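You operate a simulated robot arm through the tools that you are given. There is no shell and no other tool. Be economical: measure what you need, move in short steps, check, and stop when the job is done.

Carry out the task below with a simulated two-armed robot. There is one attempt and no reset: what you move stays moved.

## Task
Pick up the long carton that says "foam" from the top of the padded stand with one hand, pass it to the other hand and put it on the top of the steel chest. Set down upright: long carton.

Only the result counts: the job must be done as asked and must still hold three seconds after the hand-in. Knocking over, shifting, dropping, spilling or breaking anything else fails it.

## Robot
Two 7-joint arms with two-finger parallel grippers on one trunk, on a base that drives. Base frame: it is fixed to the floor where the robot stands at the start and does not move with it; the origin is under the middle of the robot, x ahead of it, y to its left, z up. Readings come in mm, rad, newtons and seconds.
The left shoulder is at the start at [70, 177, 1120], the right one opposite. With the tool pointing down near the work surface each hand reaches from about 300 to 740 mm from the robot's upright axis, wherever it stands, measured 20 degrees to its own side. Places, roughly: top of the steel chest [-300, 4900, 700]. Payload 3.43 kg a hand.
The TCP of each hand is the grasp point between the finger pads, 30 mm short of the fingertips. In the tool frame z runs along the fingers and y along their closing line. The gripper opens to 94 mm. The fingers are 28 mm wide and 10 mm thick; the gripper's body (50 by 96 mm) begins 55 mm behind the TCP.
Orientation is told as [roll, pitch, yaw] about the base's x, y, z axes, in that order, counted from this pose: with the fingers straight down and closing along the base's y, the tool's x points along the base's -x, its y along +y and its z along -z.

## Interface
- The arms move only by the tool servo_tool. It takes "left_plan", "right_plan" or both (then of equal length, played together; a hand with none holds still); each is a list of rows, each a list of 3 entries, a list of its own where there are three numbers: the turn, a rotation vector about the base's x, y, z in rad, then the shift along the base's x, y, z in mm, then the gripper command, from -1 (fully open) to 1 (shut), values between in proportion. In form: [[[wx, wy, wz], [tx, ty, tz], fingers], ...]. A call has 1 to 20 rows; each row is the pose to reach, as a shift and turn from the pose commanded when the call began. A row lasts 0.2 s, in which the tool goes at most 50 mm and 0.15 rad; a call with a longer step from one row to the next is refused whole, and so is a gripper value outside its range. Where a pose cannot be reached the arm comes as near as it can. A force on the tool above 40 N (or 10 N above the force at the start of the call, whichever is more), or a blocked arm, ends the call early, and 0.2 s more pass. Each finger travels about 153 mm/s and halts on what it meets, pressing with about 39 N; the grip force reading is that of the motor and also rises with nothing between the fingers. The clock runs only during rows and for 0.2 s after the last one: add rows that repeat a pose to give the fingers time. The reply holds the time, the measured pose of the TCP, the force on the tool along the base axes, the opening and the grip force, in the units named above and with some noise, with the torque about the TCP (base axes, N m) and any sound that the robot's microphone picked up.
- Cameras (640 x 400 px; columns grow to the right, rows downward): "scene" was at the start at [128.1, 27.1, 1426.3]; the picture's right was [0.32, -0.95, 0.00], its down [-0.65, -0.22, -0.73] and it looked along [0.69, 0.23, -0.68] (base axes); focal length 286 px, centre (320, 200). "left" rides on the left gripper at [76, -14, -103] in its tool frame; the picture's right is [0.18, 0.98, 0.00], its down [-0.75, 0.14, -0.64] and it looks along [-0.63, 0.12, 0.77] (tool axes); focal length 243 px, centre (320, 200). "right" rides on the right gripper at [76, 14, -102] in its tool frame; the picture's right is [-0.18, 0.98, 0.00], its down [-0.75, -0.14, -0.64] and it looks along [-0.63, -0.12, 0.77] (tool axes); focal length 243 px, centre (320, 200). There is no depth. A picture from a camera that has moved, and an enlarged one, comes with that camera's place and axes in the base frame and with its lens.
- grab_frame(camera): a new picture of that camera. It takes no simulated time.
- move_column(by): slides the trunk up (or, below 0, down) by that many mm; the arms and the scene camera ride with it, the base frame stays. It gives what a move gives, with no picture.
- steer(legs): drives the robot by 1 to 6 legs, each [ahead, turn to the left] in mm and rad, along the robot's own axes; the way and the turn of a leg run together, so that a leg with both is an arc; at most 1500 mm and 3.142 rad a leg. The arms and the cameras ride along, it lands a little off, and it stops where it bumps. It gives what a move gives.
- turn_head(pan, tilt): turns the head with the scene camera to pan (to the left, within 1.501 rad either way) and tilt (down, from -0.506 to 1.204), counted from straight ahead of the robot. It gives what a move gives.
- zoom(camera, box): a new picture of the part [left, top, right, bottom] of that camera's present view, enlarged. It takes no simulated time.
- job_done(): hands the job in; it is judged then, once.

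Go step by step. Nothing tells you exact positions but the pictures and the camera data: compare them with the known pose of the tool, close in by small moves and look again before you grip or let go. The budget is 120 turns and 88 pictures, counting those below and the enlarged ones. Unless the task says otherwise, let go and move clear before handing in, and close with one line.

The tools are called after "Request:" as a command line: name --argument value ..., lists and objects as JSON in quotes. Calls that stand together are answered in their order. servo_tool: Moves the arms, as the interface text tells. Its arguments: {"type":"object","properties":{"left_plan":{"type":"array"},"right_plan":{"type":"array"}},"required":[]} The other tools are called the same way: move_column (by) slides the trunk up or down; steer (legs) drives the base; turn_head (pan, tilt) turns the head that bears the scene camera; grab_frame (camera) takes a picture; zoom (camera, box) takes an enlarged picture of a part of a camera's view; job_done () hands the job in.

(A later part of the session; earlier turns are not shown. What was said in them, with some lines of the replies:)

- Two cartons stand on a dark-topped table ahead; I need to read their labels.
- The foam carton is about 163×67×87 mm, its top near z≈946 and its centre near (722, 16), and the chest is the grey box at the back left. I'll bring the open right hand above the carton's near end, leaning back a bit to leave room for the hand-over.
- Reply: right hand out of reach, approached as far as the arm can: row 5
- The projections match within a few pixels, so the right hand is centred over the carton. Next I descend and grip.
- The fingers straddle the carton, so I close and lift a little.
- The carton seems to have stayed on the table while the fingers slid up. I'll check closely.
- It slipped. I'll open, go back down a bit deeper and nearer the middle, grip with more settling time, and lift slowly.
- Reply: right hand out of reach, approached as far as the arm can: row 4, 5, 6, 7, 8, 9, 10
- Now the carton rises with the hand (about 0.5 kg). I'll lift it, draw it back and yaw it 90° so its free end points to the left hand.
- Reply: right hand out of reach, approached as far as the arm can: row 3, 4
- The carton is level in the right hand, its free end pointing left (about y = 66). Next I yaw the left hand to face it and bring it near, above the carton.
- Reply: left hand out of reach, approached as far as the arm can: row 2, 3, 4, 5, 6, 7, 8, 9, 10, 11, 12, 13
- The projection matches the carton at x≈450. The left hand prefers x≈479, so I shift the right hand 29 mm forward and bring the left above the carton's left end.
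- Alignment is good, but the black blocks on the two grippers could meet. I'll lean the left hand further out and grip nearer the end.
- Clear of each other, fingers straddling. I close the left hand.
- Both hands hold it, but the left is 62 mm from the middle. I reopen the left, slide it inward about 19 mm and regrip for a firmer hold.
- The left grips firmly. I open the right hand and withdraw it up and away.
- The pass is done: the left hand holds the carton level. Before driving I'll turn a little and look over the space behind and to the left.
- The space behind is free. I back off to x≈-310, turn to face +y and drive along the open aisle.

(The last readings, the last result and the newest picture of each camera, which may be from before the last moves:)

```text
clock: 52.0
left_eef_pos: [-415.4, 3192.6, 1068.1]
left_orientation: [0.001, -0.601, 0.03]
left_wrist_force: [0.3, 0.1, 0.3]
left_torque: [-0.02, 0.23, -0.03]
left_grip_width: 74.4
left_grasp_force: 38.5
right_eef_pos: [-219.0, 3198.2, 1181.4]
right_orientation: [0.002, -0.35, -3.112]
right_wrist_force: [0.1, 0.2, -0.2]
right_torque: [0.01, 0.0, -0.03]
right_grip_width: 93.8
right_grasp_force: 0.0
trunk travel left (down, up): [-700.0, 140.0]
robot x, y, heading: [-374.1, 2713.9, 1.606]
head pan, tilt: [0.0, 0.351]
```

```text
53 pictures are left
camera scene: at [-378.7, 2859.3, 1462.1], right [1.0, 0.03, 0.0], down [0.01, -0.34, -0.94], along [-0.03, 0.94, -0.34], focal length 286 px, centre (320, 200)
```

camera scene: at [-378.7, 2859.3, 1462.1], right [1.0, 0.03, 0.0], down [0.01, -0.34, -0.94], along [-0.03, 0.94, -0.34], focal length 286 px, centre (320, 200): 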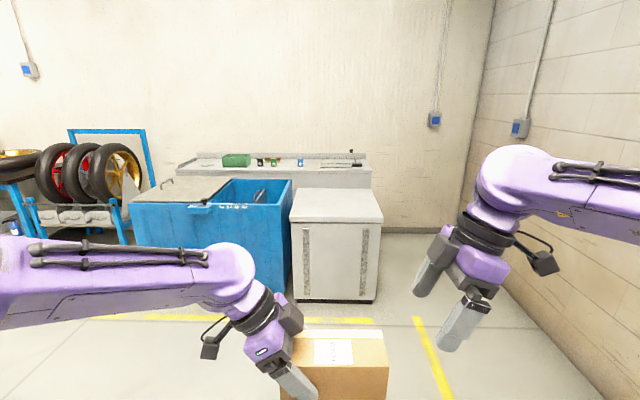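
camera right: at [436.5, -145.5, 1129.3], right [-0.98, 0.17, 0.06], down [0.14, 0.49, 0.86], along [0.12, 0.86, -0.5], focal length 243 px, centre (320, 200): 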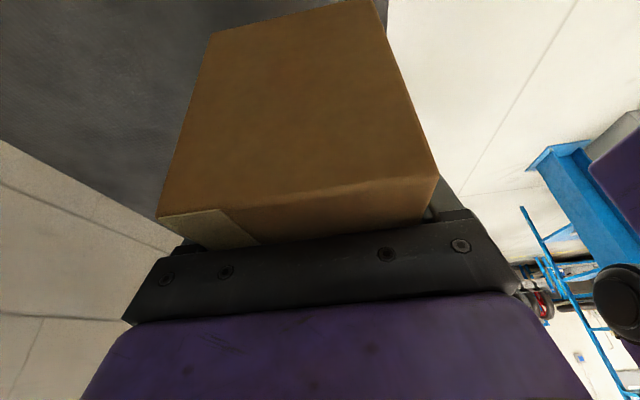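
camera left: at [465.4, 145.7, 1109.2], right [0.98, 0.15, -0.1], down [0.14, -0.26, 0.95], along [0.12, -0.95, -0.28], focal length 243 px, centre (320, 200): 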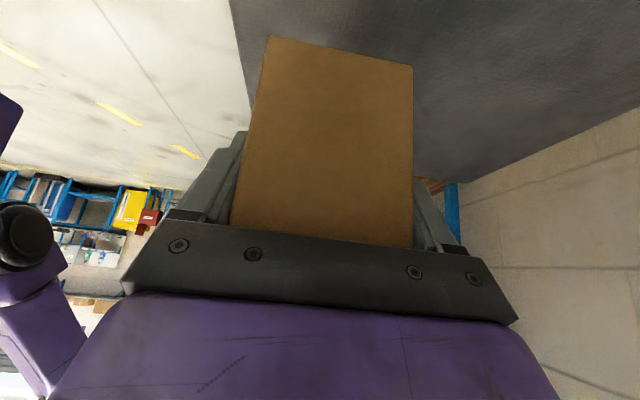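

The carton still sits level, and the grey chest top appears as roughly x -640…-20, y from 4545, next to a blue bin on the left. I'll drive to about (-200, 4050), facing +y.

Request:
steer --legs '[[0, -0.164], [1347, 0], [0, 0.13]]'

Request:
turn_head --pan 0.0 --tilt 0.6

Request:
grab_frame --camera "scene"

```text
clock: 60.0
left_eef_pos: [-219.5, 4529.2, 1067.4]
left_orientation: [-0.003, -0.6, -0.002]
left_wrist_force: [0.2, 0.6, -0.6]
left_torque: [0.0, 0.22, 0.0]
left_grip_width: 74.1
left_grasp_force: 38.5
right_eef_pos: [-23.3, 4526.7, 1179.2]
right_orientation: [0.002, -0.351, 3.138]
right_wrist_force: [0.2, 0.2, -0.7]
right_torque: [0.01, 0.03, -0.02]
right_grip_width: 94.2
right_grasp_force: 0.0
trunk travel left (down, up): [-700.0, 140.0]
robot x, y, heading: [-195.1, 4048.5, 1.569]
head pan, tilt: [0.0, 0.351]
```

```text
clock: 60.8
left_eef_pos: [-221.8, 4528.0, 1068.4]
left_orientation: [-0.002, -0.6, -0.002]
left_wrist_force: [0.6, 0.1, 0.9]
left_torque: [-0.02, 0.24, 0.0]
left_grip_width: 74.3
left_grasp_force: 39.0
right_eef_pos: [-24.1, 4528.8, 1181.6]
right_orientation: [0.0, -0.35, 3.14]
right_wrist_force: [-0.4, 0.8, -0.3]
right_torque: [-0.01, -0.01, 0.02]
right_grip_width: 94.2
right_grasp_force: 0.0
trunk travel left (down, up): [-700.0, 140.0]
robot x, y, heading: [-192.2, 4051.6, 1.572]
head pan, tilt: [0.0, 0.6]
```

```text
52 pictures are left
camera scene: at [-195.2, 4189.5, 1439.4], right [1.0, 0.0, 0.0], down [0.0, -0.56, -0.83], along [0.0, 0.83, -0.56], focal length 286 px, centre (320, 200)
```

scene: 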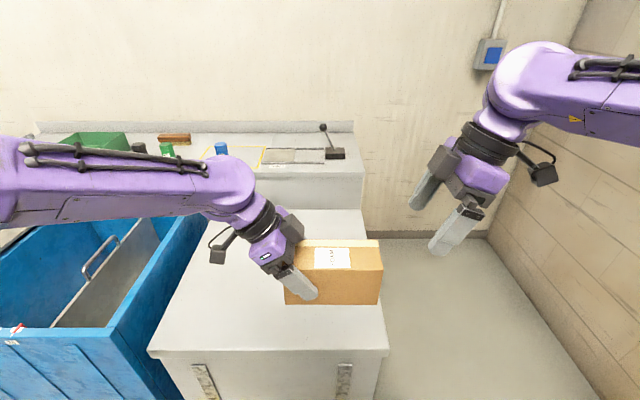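

The chest top is clear, spanning x -639…-17, y 4583…5215, z≈700. I drive 120 mm closer, then extend the left hand to bring the carton over about (-280, 4740).

Request:
steer --legs '[[120, 0]]'

Request:
servo_tool --left_plan '[[[0, 0, 0], [-20, 18, 0], 1], [[0, 0, 0], [-40, 37, 0], 1], [[0, 0, 0], [-60, 55, 0], 1], [[0, 0, 0], [-80, 74, 0], 1], [[0, 0, 0], [-101, 92, 0], 1], [[0, 0, 0], [-101, 92, 0], 1]]'

Request:
move_column --by -250

Request:
grab_frame --camera "scene"

Request:
grab_frame --camera "left"

```text
clock: 62.0
left_eef_pos: [-219.5, 4646.2, 1069.8]
left_orientation: [0.001, -0.598, -0.003]
left_wrist_force: [-0.3, 0.5, -4.1]
left_torque: [0.02, 0.19, 0.0]
left_grip_width: 74.5
left_grasp_force: 39.1
right_eef_pos: [-24.2, 4645.6, 1182.4]
right_orientation: [0.002, -0.351, 3.138]
right_wrist_force: [0.0, 0.1, 0.0]
right_torque: [-0.02, 0.02, -0.02]
right_grip_width: 94.0
right_grasp_force: 0.1
trunk travel left (down, up): [-700.0, 140.0]
robot x, y, heading: [-192.2, 4168.8, 1.563]
head pan, tilt: [0.0, 0.6]
```

```text
clock: 63.4
left_eef_pos: [-320.3, 4739.2, 1068.7]
left_orientation: [0.001, -0.596, -0.005]
left_wrist_force: [0.0, -0.2, -4.6]
left_torque: [0.02, 0.19, -0.01]
left_grip_width: 74.4
left_grasp_force: 39.0
right_eef_pos: [-22.3, 4647.3, 1181.4]
right_orientation: [-0.001, -0.353, 3.137]
right_wrist_force: [0.0, 1.0, -1.1]
right_torque: [0.04, 0.03, -0.01]
right_grip_width: 93.9
right_grasp_force: 0.0
trunk travel left (down, up): [-700.0, 140.0]
robot x, y, heading: [-195.6, 4168.4, 1.569]
head pan, tilt: [0.0, 0.6]
```

```text
clock: 66.0
left_eef_pos: [-321.5, 4738.6, 818.8]
left_orientation: [0.001, -0.601, -0.004]
left_wrist_force: [-0.6, -0.2, -3.9]
left_torque: [0.02, 0.17, 0.01]
left_grip_width: 74.3
left_grasp_force: 38.8
right_eef_pos: [-22.7, 4645.7, 932.9]
right_orientation: [0.001, -0.351, 3.138]
right_wrist_force: [0.0, 1.0, -0.3]
right_torque: [-0.01, 0.03, -0.03]
right_grip_width: 94.0
right_grasp_force: 0.1
trunk travel left (down, up): [-450.0, 390.0]
robot x, y, heading: [-194.3, 4170.0, 1.565]
head pan, tilt: [0.0, 0.6]
```

```text
51 pictures are left
camera scene: at [-194.2, 4308.5, 1189.4], right [1.0, 0.0, 0.0], down [0.0, -0.57, -0.82], along [0.0, 0.82, -0.57], focal length 286 px, centre (320, 200)
```

scene: 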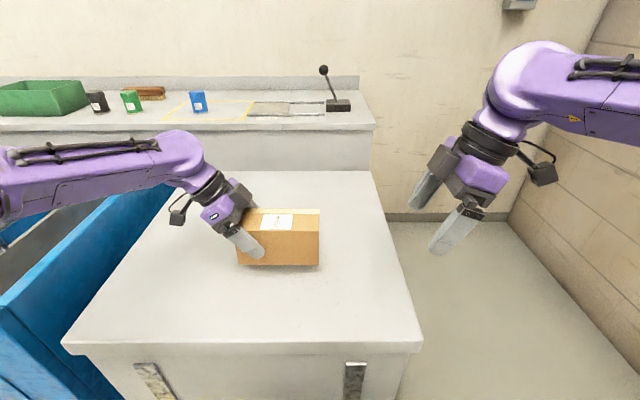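

```text
50 pictures are left
camera left: at [-440.5, 4725.1, 859.1], right [-0.15, 0.98, -0.1], down [0.26, 0.14, 0.96], along [0.95, 0.11, -0.28], focal length 243 px, centre (320, 200)
```

left: 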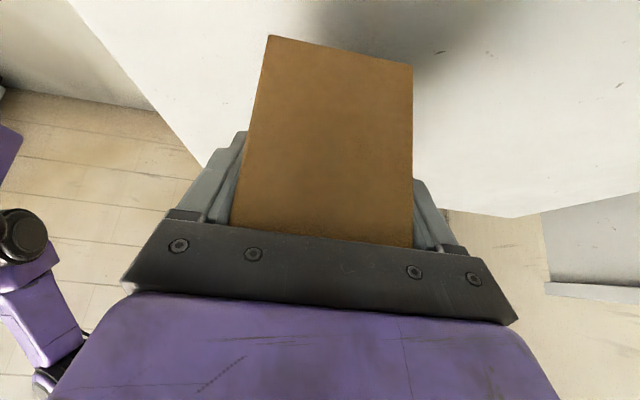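

The carton hangs clear above the chest top. I lower to just above contact.

Request:
servo_tool --left_plan '[[[0, 0, 0], [0, 0, -20], 1], [[0, 0, 0], [0, 0, -40], 1], [[0, 0, 0], [0, 0, -50], 1], [[0, 0, 0], [0, 0, -50], 1]]'

Request:
zoom --camera "scene" --box '[180, 160, 360, 300]'

```text
clock: 67.0
left_eef_pos: [-319.5, 4740.3, 778.5]
left_orientation: [0.021, -0.609, -0.009]
left_wrist_force: [-0.1, -3.9, 16.1]
left_torque: [-0.9, 0.46, -0.14]
left_grip_width: 74.4
left_grasp_force: 39.5
right_eef_pos: [-23.7, 4644.7, 933.4]
right_orientation: [-0.002, -0.351, 3.14]
right_wrist_force: [0.6, -1.4, -1.6]
right_torque: [0.02, -0.01, -0.03]
right_grip_width: 94.0
right_grasp_force: 0.0
trunk travel left (down, up): [-450.0, 390.0]
robot x, y, heading: [-194.7, 4166.4, 1.567]
head pan, tilt: [0.0, 0.6]
stopped in row 4 (left hand): the force on the tool passed its limit (the readings are from after the stop); the commanded pose is now the measured one
```

```text
2.86 times, centred on (270, 230) of scene
camera zoom: at [-193.8, 4305.7, 1189.7], right [1.0, 0.0, 0.0], down [0.0, -0.56, -0.83], along [0.0, 0.83, -0.56], focal length 818 px, centre (463, 114)
```

zoom: 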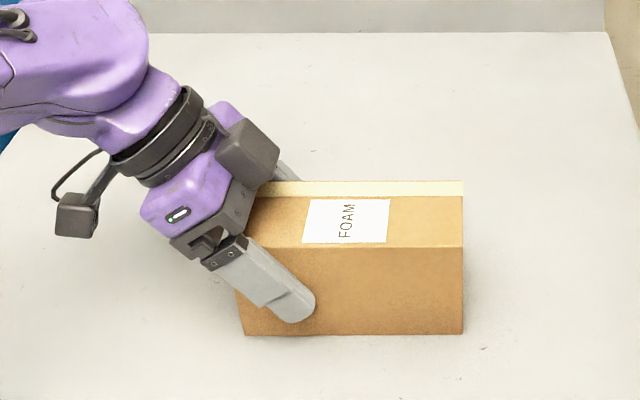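

Contact came at TCP z≈778, about 20 mm higher than I reckoned. I'll look closely before going on.

Request:
zoom --camera "scene" --box '[225, 215, 335, 285]'

Request:
grab_frame --camera "left"

Request:
grab_frame --camera "scene"

Request:
grab_frame --camera "right"

```text
5.71 times, centred on (280, 250) of scene
camera zoom: at [-193.8, 4305.7, 1189.7], right [1.0, 0.0, 0.0], down [0.0, -0.56, -0.83], along [0.0, 0.83, -0.56], focal length 1635 px, centre (549, -86)
```

zoom: 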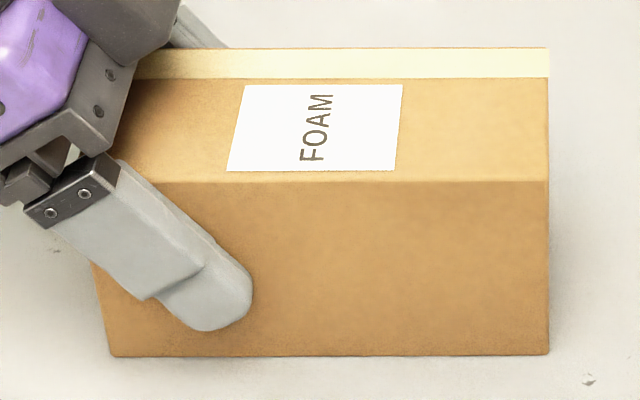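

```text
47 pictures are left
camera left: at [-439.6, 4724.8, 817.0], right [-0.15, 0.98, -0.09], down [0.25, 0.13, 0.96], along [0.96, 0.13, -0.27], focal length 243 px, centre (320, 200)
```

left: 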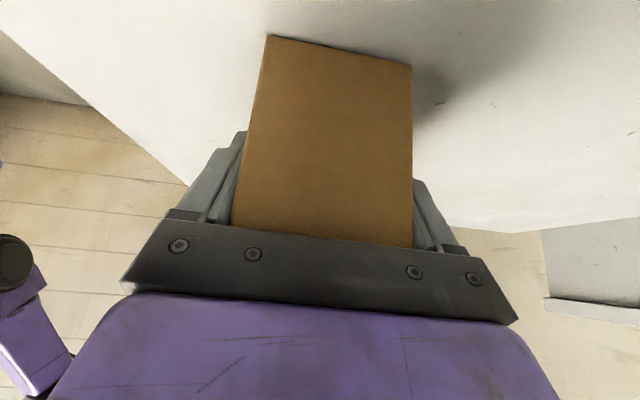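

```text
46 pictures are left
camera scene: at [-193.8, 4305.7, 1189.7], right [1.0, 0.0, 0.0], down [0.0, -0.56, -0.83], along [0.0, 0.83, -0.56], focal length 286 px, centre (320, 200)
```

scene: 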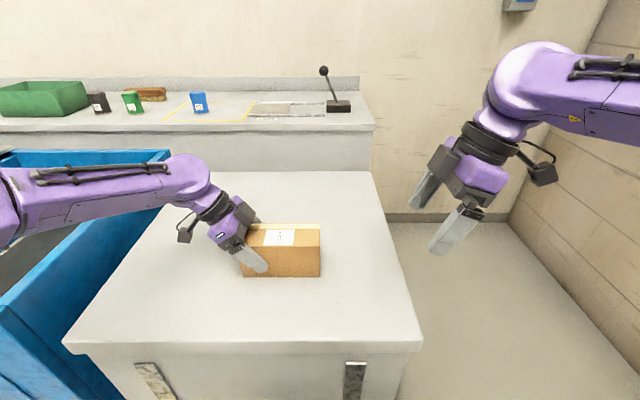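

```text
45 pictures are left
camera right: at [83.4, 4630.1, 1002.3], right [-0.18, -0.98, 0.06], down [-0.49, 0.14, 0.86], along [-0.86, 0.12, -0.5], focal length 243 px, centre (320, 200)
```

right: 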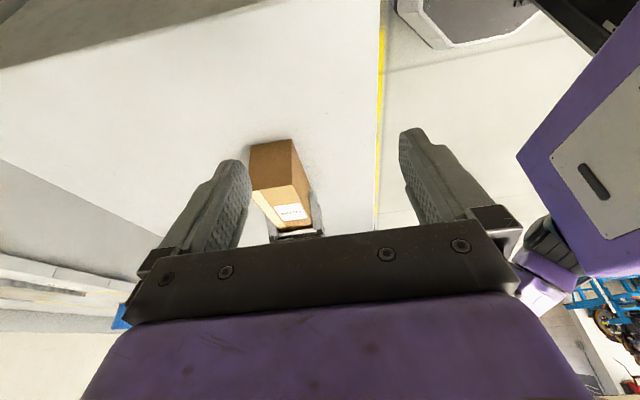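

Triangulation puts the chest top near z 725–735 and the carton's bottom there too, so it is really standing on the chest. I'll ease the pressure, then open.

Request:
servo_tool --left_plan '[[[0, 0, 0], [0, 0, 0], 1], [[0, 0, 0], [0, 0, 0], 1]]'

```text
clock: 67.5
left_eef_pos: [-319.2, 4740.9, 778.0]
left_orientation: [0.022, -0.608, -0.008]
left_wrist_force: [-2.1, -0.7, 26.7]
left_torque: [-1.02, -0.38, -0.32]
left_grip_width: 74.3
left_grasp_force: 39.3
right_eef_pos: [-24.2, 4643.1, 933.3]
right_orientation: [-0.003, -0.35, 3.139]
right_wrist_force: [0.1, 0.0, -0.3]
right_torque: [0.03, 0.01, 0.04]
right_grip_width: 94.0
right_grasp_force: 0.0
trunk travel left (down, up): [-450.0, 390.0]
robot x, y, heading: [-194.6, 4166.5, 1.568]
head pan, tilt: [0.0, 0.6]
```

Request:
servo_tool --left_plan '[[[-0.01, 0.004, 0], [0, 0, 1.5], 1], [[-0.018, 0.007, 0.003], [0, 0, 2.5], 1], [[-0.018, 0.007, 0.003], [0, 0, 2.5], 1]]'

```text
clock: 68.3
left_eef_pos: [-319.7, 4742.0, 778.1]
left_orientation: [-0.007, -0.6, 0.01]
left_wrist_force: [1.2, 3.0, 12.4]
left_torque: [0.84, -0.31, -0.17]
left_grip_width: 74.4
left_grasp_force: 38.6
right_eef_pos: [-23.2, 4643.5, 931.2]
right_orientation: [0.0, -0.35, 3.14]
right_wrist_force: [-0.1, -0.2, -0.7]
right_torque: [-0.02, -0.02, 0.0]
right_grip_width: 94.1
right_grasp_force: 0.0
trunk travel left (down, up): [-450.0, 390.0]
robot x, y, heading: [-191.1, 4166.0, 1.567]
head pan, tilt: [0.0, 0.6]
```

Request:
servo_tool --left_plan '[[[0.008, 0, 0], [0, 0, 1], 1], [[0.008, 0, 0], [0, 0, 1], 1], [[0.008, 0, 0], [0, 0, 1], 0.6], [[0.008, 0, 0], [0, 0, 1], -1], [[0.008, 0, 0], [0, 0, 1], -1], [[0.008, 0, 0], [0, 0, 1], -1]]'

Request:
zoom --camera "scene" --box '[180, 160, 360, 300]'

Request:
grab_frame --camera "left"

```text
clock: 69.8
left_eef_pos: [-320.1, 4742.5, 778.6]
left_orientation: [0.001, -0.599, 0.004]
left_wrist_force: [0.2, -0.8, -0.1]
left_torque: [0.04, -0.02, 0.0]
left_grip_width: 93.9
left_grasp_force: 0.1
right_eef_pos: [-24.6, 4646.0, 933.2]
right_orientation: [0.0, -0.348, 3.139]
right_wrist_force: [-0.4, 0.2, -0.1]
right_torque: [-0.01, 0.01, 0.0]
right_grip_width: 94.1
right_grasp_force: 0.1
trunk travel left (down, up): [-450.0, 390.0]
robot x, y, heading: [-195.2, 4170.4, 1.573]
head pan, tilt: [0.0, 0.6]
```

```text
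2.86 times, centred on (270, 230) of scene
camera zoom: at [-194.1, 4308.1, 1189.4], right [1.0, 0.0, 0.0], down [0.0, -0.57, -0.82], along [0.0, 0.82, -0.57], focal length 818 px, centre (463, 114)
```

zoom: 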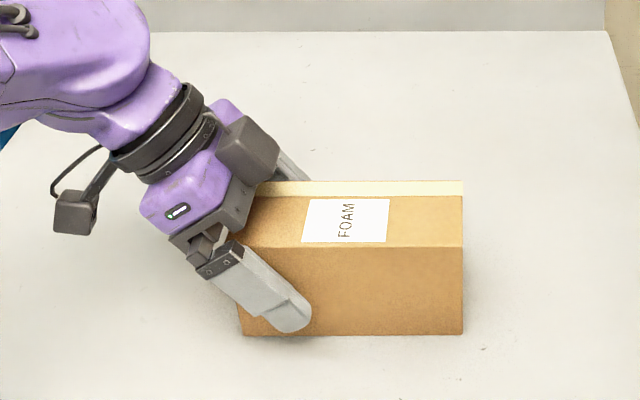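

```text
43 pictures are left
camera left: at [-439.9, 4726.4, 818.4], right [-0.16, 0.98, -0.1], down [0.26, 0.14, 0.96], along [0.95, 0.12, -0.28], focal length 243 px, centre (320, 200)
```

left: 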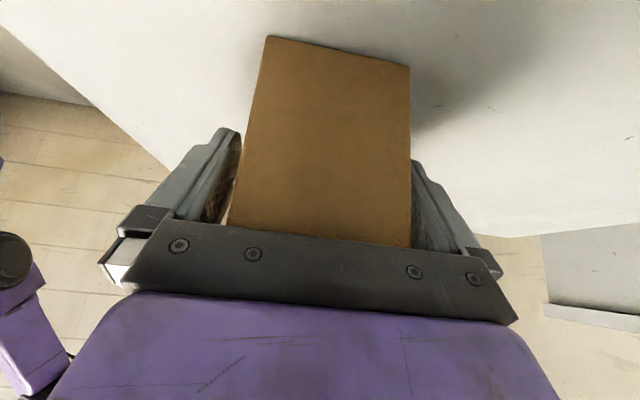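

Released, with the carton standing flat. I withdraw the left hand along its axis and up.

Request:
servo_tool --left_plan '[[[0, 0, 0], [0, 3, 0], -1], [[0, 0, 0], [-11, 3, 17], -1], [[0, 0, 0], [-28, 3, 41], -1], [[0, 0, 0], [-45, 3, 66], -1], [[0, 0, 0], [-68, 3, 99], -1], [[0, 0, 0], [-68, 3, 140], -1], [[0, 0, 0], [-68, 3, 180], -1]]'

Request:
grab_frame --camera "scene"

Request:
zoom --camera "scene" --box '[180, 160, 360, 300]'

```text
clock: 71.3
left_eef_pos: [-386.5, 4744.0, 959.3]
left_orientation: [0.001, -0.6, 0.004]
left_wrist_force: [0.5, -0.5, 0.7]
left_torque: [-0.01, 0.01, -0.06]
left_grip_width: 94.1
left_grasp_force: 0.0
right_eef_pos: [-23.2, 4646.8, 932.3]
right_orientation: [0.001, -0.351, 3.137]
right_wrist_force: [0.1, 0.9, 0.0]
right_torque: [0.02, 0.01, -0.04]
right_grip_width: 94.1
right_grasp_force: 0.0
trunk travel left (down, up): [-450.0, 390.0]
robot x, y, heading: [-191.1, 4169.7, 1.568]
head pan, tilt: [0.0, 0.6]
```

```text
42 pictures are left
camera scene: at [-193.8, 4307.7, 1189.4], right [1.0, 0.0, 0.0], down [0.0, -0.56, -0.83], along [0.0, 0.83, -0.56], focal length 286 px, centre (320, 200)
```

scene: 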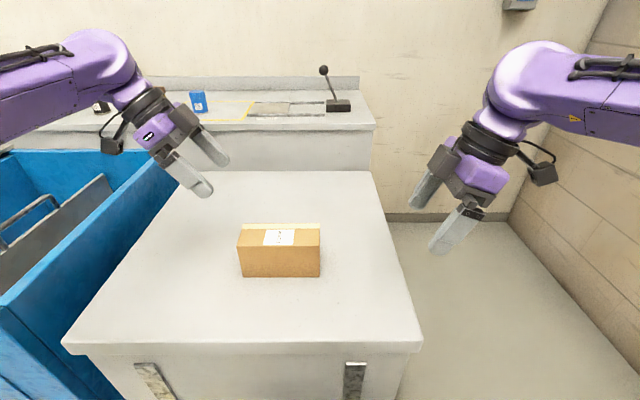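

```text
2.86 times, centred on (270, 230) of scene
camera zoom: at [-193.8, 4307.7, 1189.4], right [1.0, 0.0, 0.0], down [0.0, -0.56, -0.83], along [0.0, 0.83, -0.56], focal length 818 px, centre (463, 114)
```

zoom: 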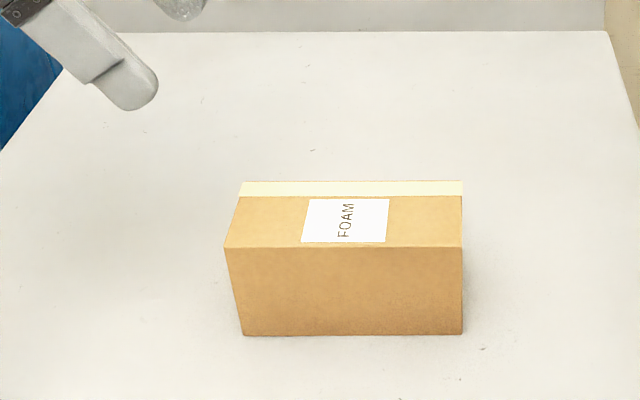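

The carton stands label-up on the chest top, with both hands clear, so I hand in.

Request:
job_done

```text
The job is handed in.
```

The "foam" carton went from the right hand to the left and now stands upright, label up, on top of the steel chest; both hands are clear, and I saw nothing else moved.
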